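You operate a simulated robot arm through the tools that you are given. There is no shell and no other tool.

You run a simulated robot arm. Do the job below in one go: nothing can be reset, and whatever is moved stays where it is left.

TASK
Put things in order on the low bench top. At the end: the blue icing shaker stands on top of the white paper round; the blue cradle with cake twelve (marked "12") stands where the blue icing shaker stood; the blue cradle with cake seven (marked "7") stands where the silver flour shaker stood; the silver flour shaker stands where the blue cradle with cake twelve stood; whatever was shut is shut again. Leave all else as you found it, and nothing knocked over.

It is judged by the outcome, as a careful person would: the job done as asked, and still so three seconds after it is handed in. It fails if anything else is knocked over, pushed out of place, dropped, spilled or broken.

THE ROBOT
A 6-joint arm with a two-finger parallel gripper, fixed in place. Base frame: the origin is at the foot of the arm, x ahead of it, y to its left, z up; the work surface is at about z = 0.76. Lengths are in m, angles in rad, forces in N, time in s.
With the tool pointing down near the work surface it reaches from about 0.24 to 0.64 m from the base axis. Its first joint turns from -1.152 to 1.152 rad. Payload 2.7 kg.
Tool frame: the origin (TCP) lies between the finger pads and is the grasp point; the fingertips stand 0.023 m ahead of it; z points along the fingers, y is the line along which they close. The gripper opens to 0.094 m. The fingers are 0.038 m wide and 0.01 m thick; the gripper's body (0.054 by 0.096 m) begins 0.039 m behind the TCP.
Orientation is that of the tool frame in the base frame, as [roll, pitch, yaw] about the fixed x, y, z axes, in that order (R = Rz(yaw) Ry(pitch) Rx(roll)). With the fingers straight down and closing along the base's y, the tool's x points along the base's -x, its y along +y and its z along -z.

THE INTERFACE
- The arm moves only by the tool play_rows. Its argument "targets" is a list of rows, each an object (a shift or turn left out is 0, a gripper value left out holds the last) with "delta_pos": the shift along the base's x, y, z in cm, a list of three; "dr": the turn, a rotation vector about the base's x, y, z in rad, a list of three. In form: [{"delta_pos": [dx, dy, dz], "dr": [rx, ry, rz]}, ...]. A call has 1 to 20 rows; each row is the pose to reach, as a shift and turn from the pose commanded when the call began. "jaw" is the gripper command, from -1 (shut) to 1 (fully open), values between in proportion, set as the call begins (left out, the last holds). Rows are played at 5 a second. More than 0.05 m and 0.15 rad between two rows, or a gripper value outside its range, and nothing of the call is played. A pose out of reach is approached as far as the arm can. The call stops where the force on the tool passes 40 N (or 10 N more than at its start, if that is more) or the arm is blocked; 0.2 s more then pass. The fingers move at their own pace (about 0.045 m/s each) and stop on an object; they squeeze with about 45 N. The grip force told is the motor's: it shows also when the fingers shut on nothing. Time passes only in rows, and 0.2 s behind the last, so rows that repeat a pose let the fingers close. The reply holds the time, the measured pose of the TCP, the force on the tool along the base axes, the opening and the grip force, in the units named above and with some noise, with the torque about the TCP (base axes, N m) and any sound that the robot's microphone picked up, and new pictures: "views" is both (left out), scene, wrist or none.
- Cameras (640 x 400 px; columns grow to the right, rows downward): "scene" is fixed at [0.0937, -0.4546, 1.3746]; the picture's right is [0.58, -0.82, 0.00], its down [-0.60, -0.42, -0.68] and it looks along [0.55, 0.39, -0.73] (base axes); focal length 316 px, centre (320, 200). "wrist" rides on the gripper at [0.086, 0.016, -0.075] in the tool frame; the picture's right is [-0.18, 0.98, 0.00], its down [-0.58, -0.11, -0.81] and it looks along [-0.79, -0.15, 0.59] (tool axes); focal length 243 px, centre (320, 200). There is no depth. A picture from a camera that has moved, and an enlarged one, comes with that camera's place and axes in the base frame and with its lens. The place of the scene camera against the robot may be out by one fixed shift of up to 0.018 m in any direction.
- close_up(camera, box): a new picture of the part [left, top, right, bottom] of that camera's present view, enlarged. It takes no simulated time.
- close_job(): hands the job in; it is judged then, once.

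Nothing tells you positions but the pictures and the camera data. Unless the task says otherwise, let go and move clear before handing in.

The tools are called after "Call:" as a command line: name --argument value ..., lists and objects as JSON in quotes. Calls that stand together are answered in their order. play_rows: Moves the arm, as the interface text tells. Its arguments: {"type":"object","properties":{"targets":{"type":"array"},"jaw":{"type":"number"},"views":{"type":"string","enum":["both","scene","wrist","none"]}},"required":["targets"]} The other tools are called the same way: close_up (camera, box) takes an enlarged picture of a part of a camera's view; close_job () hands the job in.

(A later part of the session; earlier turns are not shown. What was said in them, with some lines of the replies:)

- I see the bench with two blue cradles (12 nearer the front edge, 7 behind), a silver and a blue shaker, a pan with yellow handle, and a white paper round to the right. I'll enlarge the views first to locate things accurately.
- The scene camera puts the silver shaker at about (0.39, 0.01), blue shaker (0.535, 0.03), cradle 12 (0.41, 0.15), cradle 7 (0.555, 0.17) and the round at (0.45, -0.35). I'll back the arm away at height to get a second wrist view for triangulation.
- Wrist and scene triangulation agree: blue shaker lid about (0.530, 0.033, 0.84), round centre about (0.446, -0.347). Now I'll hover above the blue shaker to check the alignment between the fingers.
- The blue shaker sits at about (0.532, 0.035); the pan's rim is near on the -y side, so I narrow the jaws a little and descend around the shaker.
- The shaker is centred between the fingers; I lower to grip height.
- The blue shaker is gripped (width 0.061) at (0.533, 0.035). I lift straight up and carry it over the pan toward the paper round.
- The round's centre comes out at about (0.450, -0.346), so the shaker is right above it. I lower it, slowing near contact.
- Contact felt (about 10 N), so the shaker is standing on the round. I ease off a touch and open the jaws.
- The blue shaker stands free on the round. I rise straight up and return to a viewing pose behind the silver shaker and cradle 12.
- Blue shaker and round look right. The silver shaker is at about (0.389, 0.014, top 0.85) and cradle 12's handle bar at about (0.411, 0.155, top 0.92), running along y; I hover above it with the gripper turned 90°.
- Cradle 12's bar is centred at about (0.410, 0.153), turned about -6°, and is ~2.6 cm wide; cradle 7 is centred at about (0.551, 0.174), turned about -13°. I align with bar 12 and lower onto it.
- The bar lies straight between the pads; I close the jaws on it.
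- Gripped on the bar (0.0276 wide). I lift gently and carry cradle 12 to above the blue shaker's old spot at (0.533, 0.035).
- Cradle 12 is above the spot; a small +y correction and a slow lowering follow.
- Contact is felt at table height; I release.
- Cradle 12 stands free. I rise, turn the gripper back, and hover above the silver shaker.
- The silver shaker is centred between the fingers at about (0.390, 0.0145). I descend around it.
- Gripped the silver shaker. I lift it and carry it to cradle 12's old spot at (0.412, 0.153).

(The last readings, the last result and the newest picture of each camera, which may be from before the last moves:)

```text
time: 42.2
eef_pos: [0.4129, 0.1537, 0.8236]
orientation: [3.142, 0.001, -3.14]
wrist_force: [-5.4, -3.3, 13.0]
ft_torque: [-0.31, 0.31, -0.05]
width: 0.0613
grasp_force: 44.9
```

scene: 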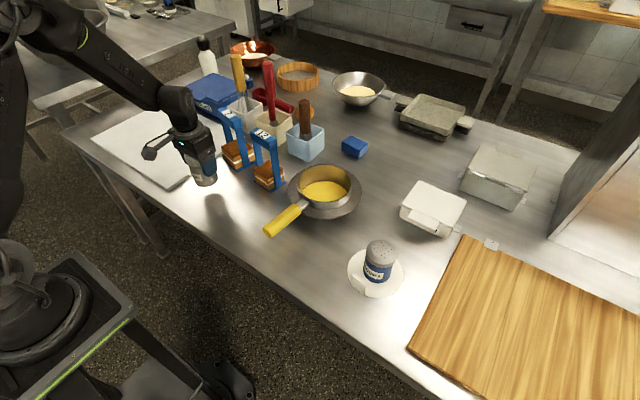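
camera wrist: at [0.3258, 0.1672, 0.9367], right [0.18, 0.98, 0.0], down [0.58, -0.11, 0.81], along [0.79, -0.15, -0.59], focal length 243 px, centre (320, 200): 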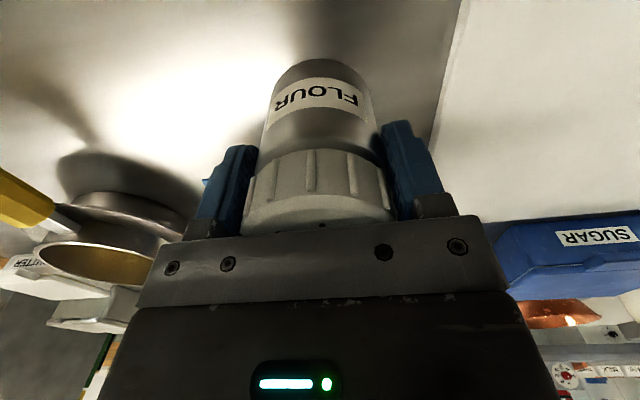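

The silver shaker is touching the bench at (0.412, 0.153); I ease off and open.

Call:
play_rows --targets '[{"delta_pos": [0, 0, 0.08]}, {"delta_pos": [0, 0, 0.08]}, {"delta_pos": [0, 0, 0.08]}, {"delta_pos": [0, 0, 0.08]}]' --jaw 0.7

```text
time: 43.2
eef_pos: [0.4116, 0.154, 0.8245]
orientation: [3.141, 0.003, -3.141]
wrist_force: [-0.2, -0.8, -0.3]
ft_torque: [0.0, 0.01, 0.02]
width: 0.08
grasp_force: 0.0
camera wrist: at [0.3263, 0.1688, 0.8983], right [0.18, 0.98, 0.0], down [0.58, -0.11, 0.81], along [0.79, -0.15, -0.59], focal length 243 px, centre (320, 200)
```

scene: 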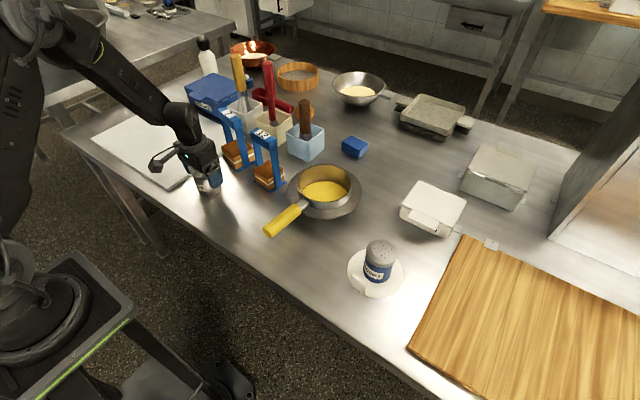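
wrist: 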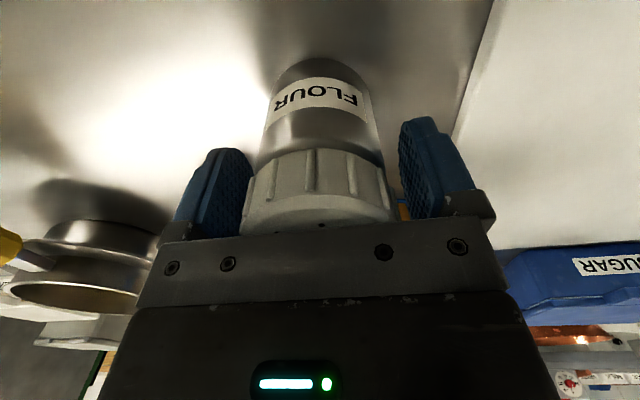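

Silver shaker released and upright. I rise and move over cradle 7 with the gripper turned to match its bar.

Call:
play_rows --targets '[{"delta_pos": [0, 0, 1]}, {"delta_pos": [0, 0, 4]}, {"delta_pos": [0, 0, 8]}, {"delta_pos": [0, 0, 12.5]}, {"delta_pos": [0, 0, 17]}, {"delta_pos": [0, 0, 20.5]}, {"delta_pos": [1.2, 0.2, 20.5], "dr": [0, 0, 0.13]}, {"delta_pos": [2.5, 0.4, 20.5], "dr": [0, 0, 0.26]}, {"delta_pos": [3.8, 0.6, 20.5], "dr": [0, 0, 0.39]}, {"delta_pos": [5.1, 0.8, 20.5], "dr": [0, 0, 0.52]}, {"delta_pos": [6.4, 1, 20.5], "dr": [0, 0, 0.65]}, {"delta_pos": [7.7, 1.2, 20.5], "dr": [0, 0, 0.78]}, {"delta_pos": [9, 1.4, 20.5], "dr": [0, 0, 0.91]}, {"delta_pos": [10.3, 1.6, 20.5], "dr": [0, 0, 1.04]}, {"delta_pos": [11.6, 1.8, 20.5], "dr": [0, 0, 1.17]}, {"delta_pos": [12.9, 1.9, 20.5], "dr": [0, 0, 1.28]}, {"delta_pos": [13.9, 2, 20], "dr": [0, 0, 1.35]}, {"delta_pos": [13.9, 2, 19.5], "dr": [0, 0, 1.35]}, {"delta_pos": [13.9, 2, 19.5], "dr": [0, 0, 1.35]}]'

Call:
close_up --camera "wrist" --box '[160, 0, 480, 200]'

Call:
close_up --camera "scene" --box '[170, 90, 330, 240]'

```text
time: 47.2
eef_pos: [0.5519, 0.1738, 1.0187]
orientation: [3.14, 0.002, -1.789]
wrist_force: [-0.4, 0.5, -0.3]
ft_torque: [-0.03, 0.01, -0.07]
width: 0.0799
grasp_force: 0.1
camera wrist: at [0.5176, 0.091, 1.0938], right [-0.92, 0.39, 0.0], down [0.23, 0.54, 0.81], along [0.32, 0.74, -0.59], focal length 243 px, centre (320, 200)
```

scene: 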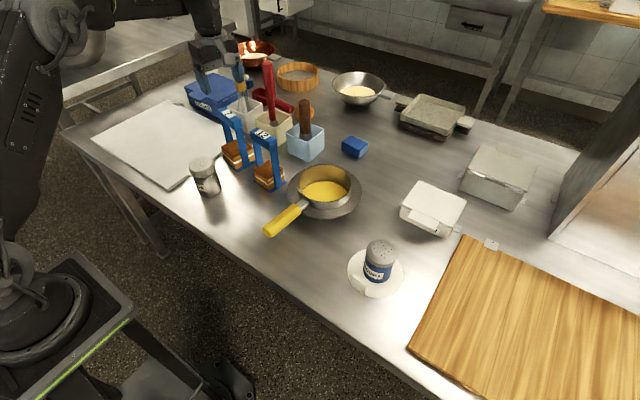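
wrist: 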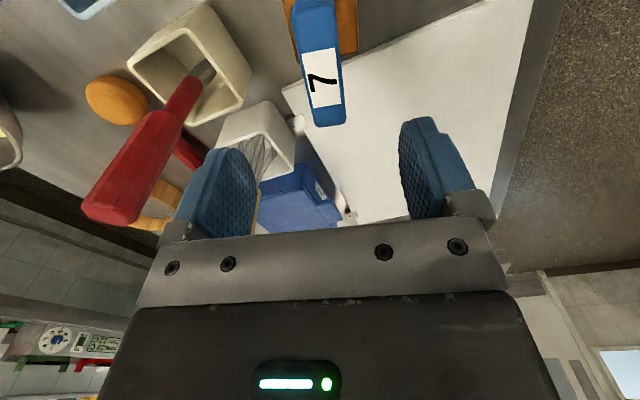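

```text
2.00 times, centred on (320, 100) of wrist
camera zoom: at [0.5176, 0.091, 1.0938], right [-0.92, 0.39, 0.0], down [0.23, 0.54, 0.81], along [0.32, 0.74, -0.59], focal length 485 px, centre (320, 400)
```

zoom: 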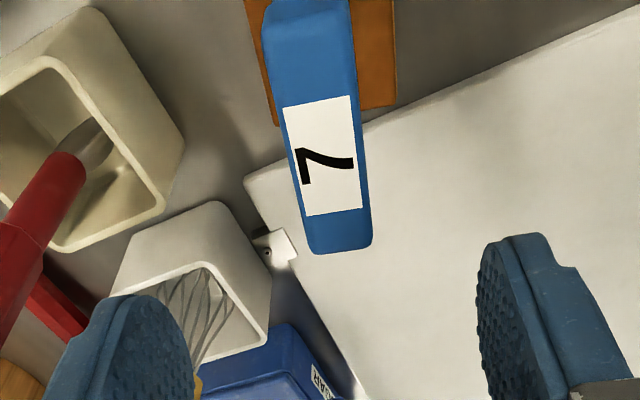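

```text
2.67 times, centred on (250, 165) of scene
camera zoom: at [0.0937, -0.4546, 1.3746], right [0.58, -0.82, 0.0], down [-0.6, -0.42, -0.68], along [0.55, 0.39, -0.73], focal length 844 px, centre (507, 293)
```

zoom: 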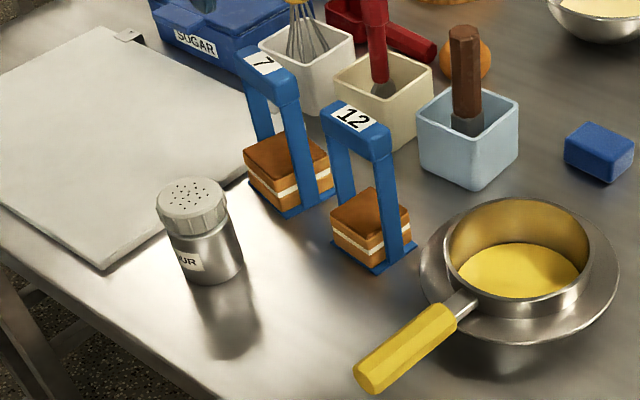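

Cradles and shakers stand as intended so far, and bar 7 lines up between the fingers. I lower onto it.

Call:
play_rows --targets '[{"delta_pos": [-0.18, 0.08, -2]}, {"delta_pos": [-0.18, 0.08, -5]}, {"delta_pos": [-0.18, 0.08, -8]}, {"delta_pos": [-0.18, 0.08, -10]}, {"delta_pos": [-0.18, 0.08, -11]}, {"delta_pos": [-0.18, 0.08, -11.4]}]' --views "wrist"

```text
time: 48.6
eef_pos: [0.5499, 0.1743, 0.9034]
orientation: [-3.139, 0.003, -1.792]
wrist_force: [-0.6, -0.6, 0.2]
ft_torque: [0.01, -0.03, 0.01]
width: 0.0799
grasp_force: 0.1
camera wrist: at [0.5158, 0.0923, 0.9774], right [-0.92, 0.39, 0.0], down [0.23, 0.54, 0.81], along [0.32, 0.74, -0.59], focal length 243 px, centre (320, 200)
```

wrist: 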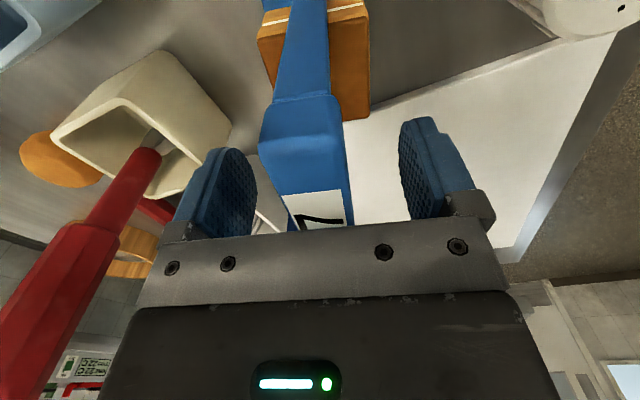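

Call:
play_rows --targets '[{"delta_pos": [0.2, -0.3, 0]}, {"delta_pos": [0.2, -0.3, 0]}]' --jaw 0.4 --views "wrist"

```text
time: 49.2
eef_pos: [0.5517, 0.1719, 0.9039]
orientation: [3.141, 0.001, -1.789]
wrist_force: [-0.1, 0.6, 0.1]
ft_torque: [0.03, 0.0, 0.0]
width: 0.0657
grasp_force: 0.1
camera wrist: at [0.5177, 0.0892, 0.9774], right [-0.92, 0.39, 0.0], down [0.23, 0.54, 0.81], along [0.32, 0.74, -0.59], focal length 243 px, centre (320, 200)
```

wrist: 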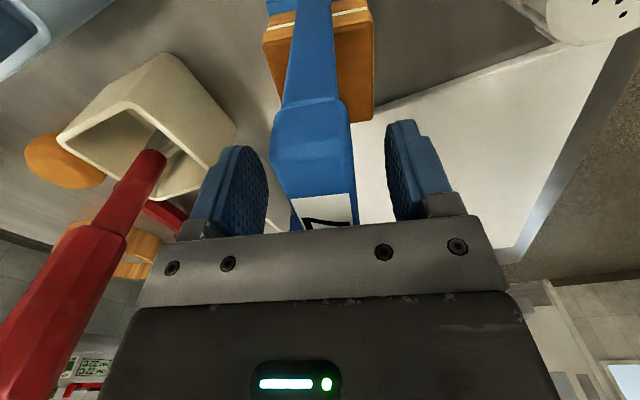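

Well centred now; closing on bar 7.

Call:
play_rows --targets '[{"delta_pos": [0, 0, 0]}, {"delta_pos": [0, 0, 0]}, {"delta_pos": [0, 0, 0]}, {"delta_pos": [0, 0, 0]}, {"delta_pos": [0, 0, 0]}]' --jaw -1 --views "wrist"

```text
time: 50.4
eef_pos: [0.5521, 0.1718, 0.9023]
orientation: [3.14, 0.002, -1.791]
wrist_force: [-1.8, 0.4, -0.1]
ft_torque: [-0.08, 0.25, -0.1]
width: 0.0279
grasp_force: 44.6
camera wrist: at [0.5176, 0.0893, 0.9773], right [-0.92, 0.39, 0.0], down [0.23, 0.54, 0.81], along [0.32, 0.74, -0.59], focal length 243 px, centre (320, 200)
```

wrist: 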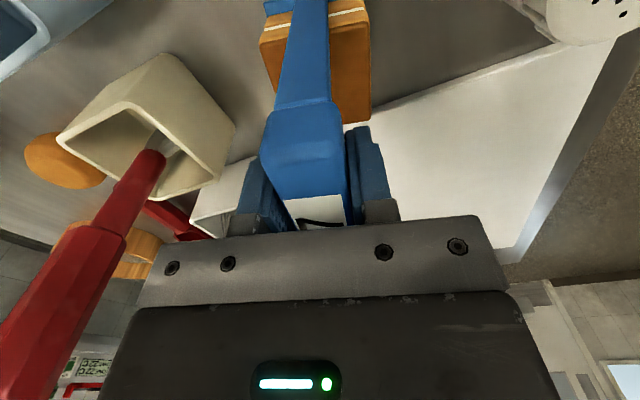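

Gripped. I lift cradle 7 high enough to pass above everything and carry it toward the silver shaker's old spot at (0.390, 0.0145).

Call:
play_rows --targets '[{"delta_pos": [0, 0, 0.7]}, {"delta_pos": [0, 0, 2.2]}, {"delta_pos": [0, 0, 4.5]}, {"delta_pos": [0, 0, 7]}, {"delta_pos": [0, 0, 9.5]}, {"delta_pos": [0, 0, 12]}, {"delta_pos": [0, 0, 14.5]}, {"delta_pos": [0, 0, 16.5]}, {"delta_pos": [-0.5, -0.5, 17.5]}, {"delta_pos": [-1.6, -1.5, 17.5]}, {"delta_pos": [-3.2, -3.1, 17.5]}, {"delta_pos": [-5.2, -5, 17.5]}, {"delta_pos": [-7.3, -7, 17.5]}, {"delta_pos": [-9.4, -9, 17.5]}, {"delta_pos": [-11.4, -10.9, 17.5]}, {"delta_pos": [-13.3, -12.7, 17.5]}, {"delta_pos": [-14.9, -14.3, 17.5]}, {"delta_pos": [-15.9, -15.2, 17.5]}, {"delta_pos": [-16.2, -15.5, 17.5]}, {"delta_pos": [-16.2, -15.5, 17.5]}]'

```text
time: 54.6
eef_pos: [0.3893, 0.0165, 1.0795]
orientation: [-3.141, 0.001, -1.791]
wrist_force: [-0.2, 0.2, -2.4]
ft_torque: [0.01, -0.01, 0.02]
width: 0.0277
grasp_force: 45.5
camera wrist: at [0.3557, -0.0656, 1.1544], right [-0.92, 0.39, 0.0], down [0.23, 0.54, 0.81], along [0.32, 0.74, -0.59], focal length 243 px, centre (320, 200)
```

scene: 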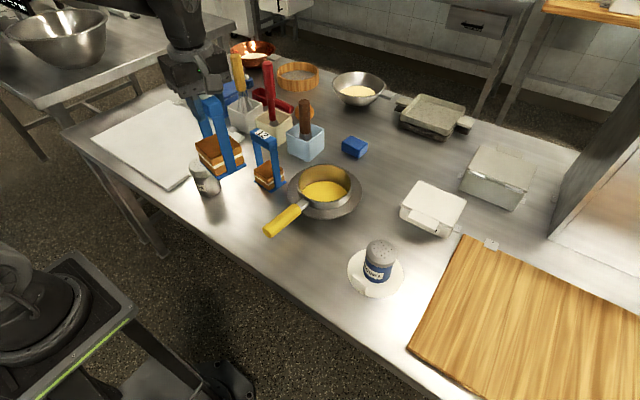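
wrist: 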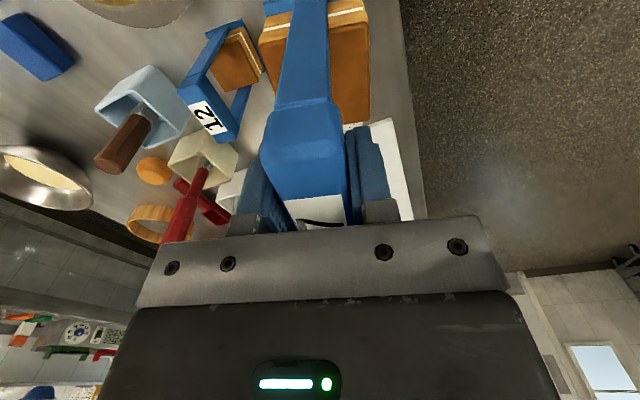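

Call:
play_rows --targets '[{"delta_pos": [0, 0.05, -1]}, {"delta_pos": [0, 0.05, -3]}, {"delta_pos": [0, 0.05, -6]}, {"delta_pos": [0, 0.05, -9]}, {"delta_pos": [0, 0.05, -12]}, {"delta_pos": [0, 0.05, -14.5]}, {"delta_pos": [0, 0.05, -16]}, {"delta_pos": [0, 0.05, -16.8]}, {"delta_pos": [0, 0.05, -17.2]}]'

```text
time: 56.6
eef_pos: [0.3893, 0.0165, 0.9074]
orientation: [3.141, 0.001, -1.791]
wrist_force: [-0.1, -0.4, -3.1]
ft_torque: [0.02, 0.01, 0.0]
width: 0.0277
grasp_force: 44.8
camera wrist: at [0.3561, -0.0649, 0.9823], right [-0.92, 0.39, 0.0], down [0.23, 0.54, 0.81], along [0.32, 0.74, -0.59], focal length 243 px, centre (320, 200)
```

scene: 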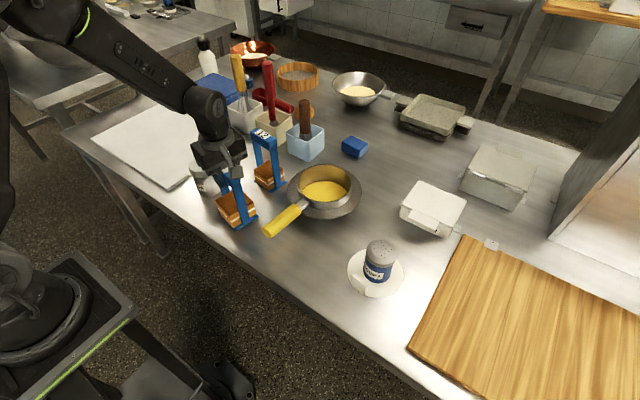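
wrist: 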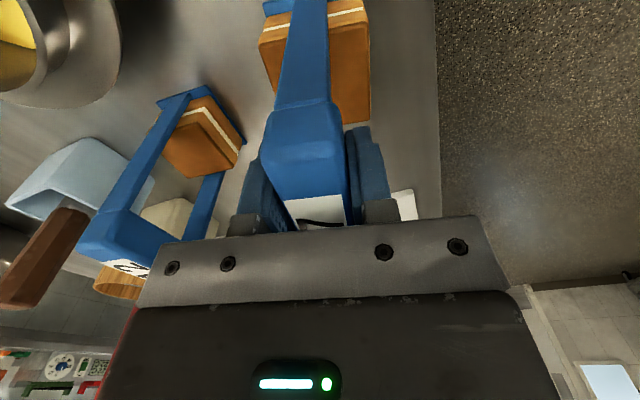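

Call:
play_rows --targets '[{"delta_pos": [0, 0, -0.15]}, {"delta_pos": [0, 0, -0.25]}]' --views "none"

```text
time: 57.2
eef_pos: [0.3905, 0.016, 0.9053]
orientation: [3.141, 0.001, -1.793]
wrist_force: [0.1, 0.2, -2.5]
ft_torque: [0.01, -0.02, -0.01]
width: 0.0279
grasp_force: 45.3
```

Call:
play_rows --targets '[{"delta_pos": [0, 0, -0.1]}, {"delta_pos": [0, 0, -0.15]}]' --views "none"

```text
time: 57.8
eef_pos: [0.3908, 0.0165, 0.9032]
orientation: [-3.141, 0.001, -1.79]
wrist_force: [-0.8, -0.5, -3.1]
ft_torque: [-0.03, 0.02, -0.03]
width: 0.0276
grasp_force: 44.3
```

Call:
play_rows --targets '[{"delta_pos": [0, 0, -0.1]}]' --views "none"

```text
time: 58.2
eef_pos: [0.3892, 0.0172, 0.9026]
orientation: [3.142, 0.002, -1.791]
wrist_force: [-1.0, -0.8, 3.5]
ft_torque: [-0.25, 0.0, -0.08]
width: 0.0279
grasp_force: 44.8
```

Light contact is made; a hair lower, then release.

Call:
play_rows --targets '[{"delta_pos": [0, 0, -0.05]}]' --views "none"

Call:
play_rows --targets '[{"delta_pos": [0, 0, 0.03]}, {"delta_pos": [0, 0, 0.03]}, {"delta_pos": [0, 0, 0.03]}, {"delta_pos": [0, 0, 0.03]}]' --jaw 0.5

```text
time: 58.6
eef_pos: [0.3901, 0.0164, 0.9032]
orientation: [-3.141, 0.002, -1.792]
wrist_force: [-1.5, -3.9, 4.9]
ft_torque: [-0.37, 0.02, -0.02]
width: 0.0277
grasp_force: 44.9
```

```text
time: 59.6
eef_pos: [0.3896, 0.016, 0.9028]
orientation: [3.141, 0.002, -1.791]
wrist_force: [0.2, 0.0, -0.6]
ft_torque: [0.0, 0.01, 0.0]
width: 0.0704
grasp_force: 0.0
camera wrist: at [0.3562, -0.0661, 0.9772], right [-0.92, 0.39, 0.0], down [0.23, 0.54, 0.81], along [0.32, 0.74, -0.59], focal length 243 px, centre (320, 200)
```

scene: 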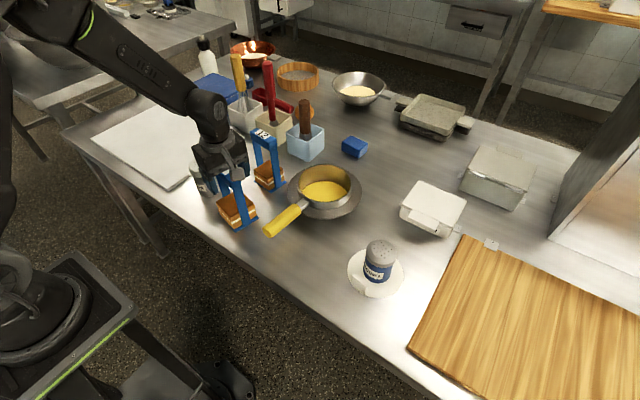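
wrist: 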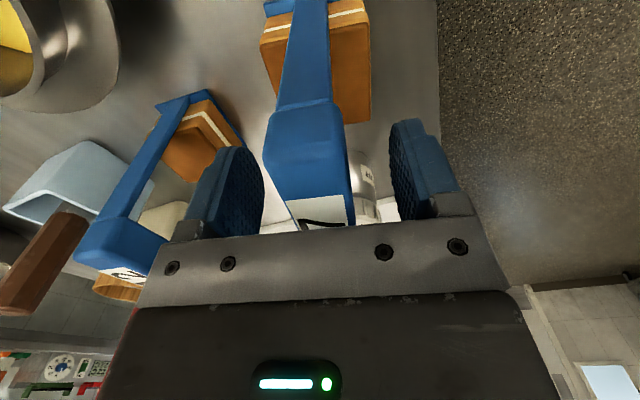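

Cradle 7 stands free on the silver shaker's old spot. I rise straight up and back away, turning the gripper home, for a final look.

Call:
play_rows --targets '[{"delta_pos": [0, 0, 1]}, {"delta_pos": [0, 0, 3.5]}, {"delta_pos": [0, 0, 7]}, {"delta_pos": [0, 0, 11]}, {"delta_pos": [0, 0, 15]}, {"delta_pos": [0, 0, 18]}, {"delta_pos": [-0.5, 0, 19], "dr": [0, 0, -0.12]}, {"delta_pos": [-1, 0, 19], "dr": [0, 0, -0.25]}, {"delta_pos": [-1.5, 0, 19], "dr": [0, 0, -0.38]}, {"delta_pos": [-2, 0, 19], "dr": [0, 0, -0.51]}, {"delta_pos": [-3, 0, 19], "dr": [0, 0, -0.64]}, {"delta_pos": [-4, 0, 19], "dr": [0, 0, -0.77]}, {"delta_pos": [-5, 0, 19], "dr": [0, 0, -0.9]}, {"delta_pos": [-6, 0, 19], "dr": [0, 0, -1.03]}, {"delta_pos": [-7, 0, 19], "dr": [0, 0, -1.16]}, {"delta_pos": [-8, 0, 19], "dr": [0, 0, -1.29]}, {"delta_pos": [-8.5, 0, 19], "dr": [0, 0, -1.35]}, {"delta_pos": [-8.5, 0, 19], "dr": [0, 0, -1.35]}]'

Call:
close_up --camera "scene" --box '[170, 90, 330, 240]'

Call:
close_up --camera "wrist" --box '[200, 0, 540, 200]'

```text
time: 63.4
eef_pos: [0.3047, 0.0167, 1.0928]
orientation: [3.14, 0.001, -3.141]
wrist_force: [0.7, 0.2, 0.8]
ft_torque: [-0.01, 0.02, -0.01]
width: 0.0705
grasp_force: 0.1
camera wrist: at [0.2186, 0.0315, 1.1677], right [0.18, 0.98, 0.0], down [0.58, -0.11, 0.81], along [0.79, -0.15, -0.59], focal length 243 px, centre (320, 200)
```

scene: 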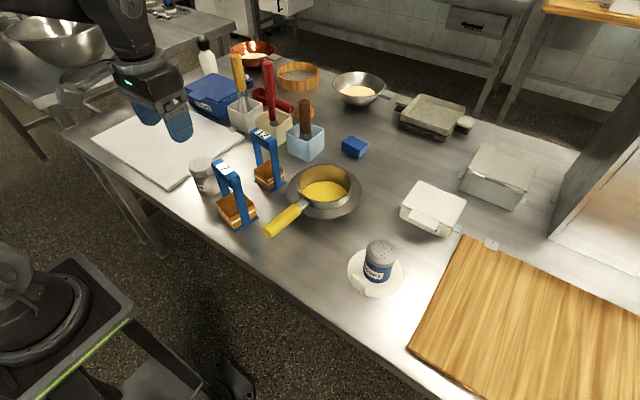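
wrist: 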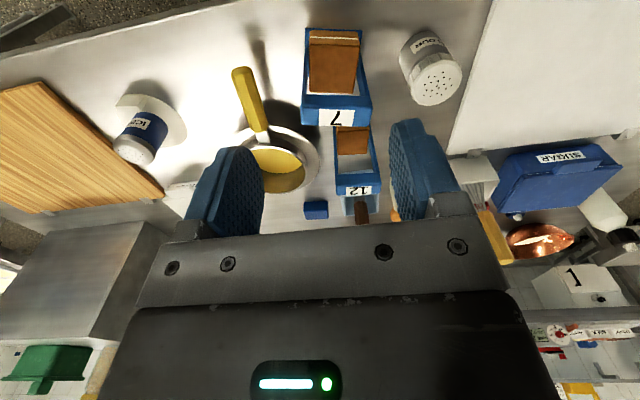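

```text
2.67 times, centred on (250, 165) of scene
camera zoom: at [0.0936, -0.4546, 1.3746], right [0.58, -0.82, 0.0], down [-0.6, -0.42, -0.68], along [0.55, 0.39, -0.73], focal length 844 px, centre (507, 293)
```

zoom: 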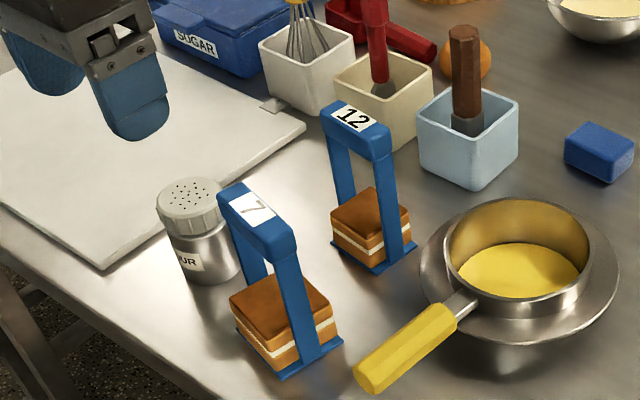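

```text
1.88 times, centred on (370, 100) of wrist
camera zoom: at [0.2186, 0.0315, 1.1677], right [0.18, 0.98, 0.0], down [0.58, -0.11, 0.81], along [0.79, -0.15, -0.59], focal length 457 px, centre (226, 388)
```

zoom: 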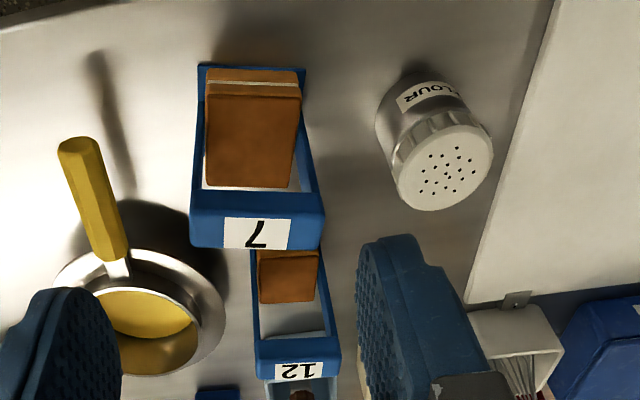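

Everything is in place: the blue shaker stands on the paper round, cradle 12 on the blue shaker's old spot, cradle 7 on the silver shaker's old spot, and the silver shaker where cradle 12 was. Nothing else has moved or been opened and the gripper is clear, so I hand the job in.

Call:
close_job

```text
The job is handed in.
```

The job is handed in. All four items are in their new places. In the last pictures everything stood upright and the gripper was empty and clear of the bench.

| Item | Where it stands now | Position on the bench (x, y in m) |
|---|---|---|
| Blue icing shaker | on top of the white paper round | (0.453, -0.347) |
| Cradle with cake 12 | where the blue icing shaker stood | (0.533, 0.036) |
| Cradle with cake 7 | where the silver flour shaker stood | (0.390, 0.015) |
| Silver flour shaker | where the cradle with cake 12 stood | (0.412, 0.153) |

By my own measurements, each item is within about a centimetre of where it should be. The paper round did not shift when the shaker was set on it. Both cradles kept the slight turn they started with.

I opened nothing, so nothing needed shutting again. Nothing else on the bench was touched.
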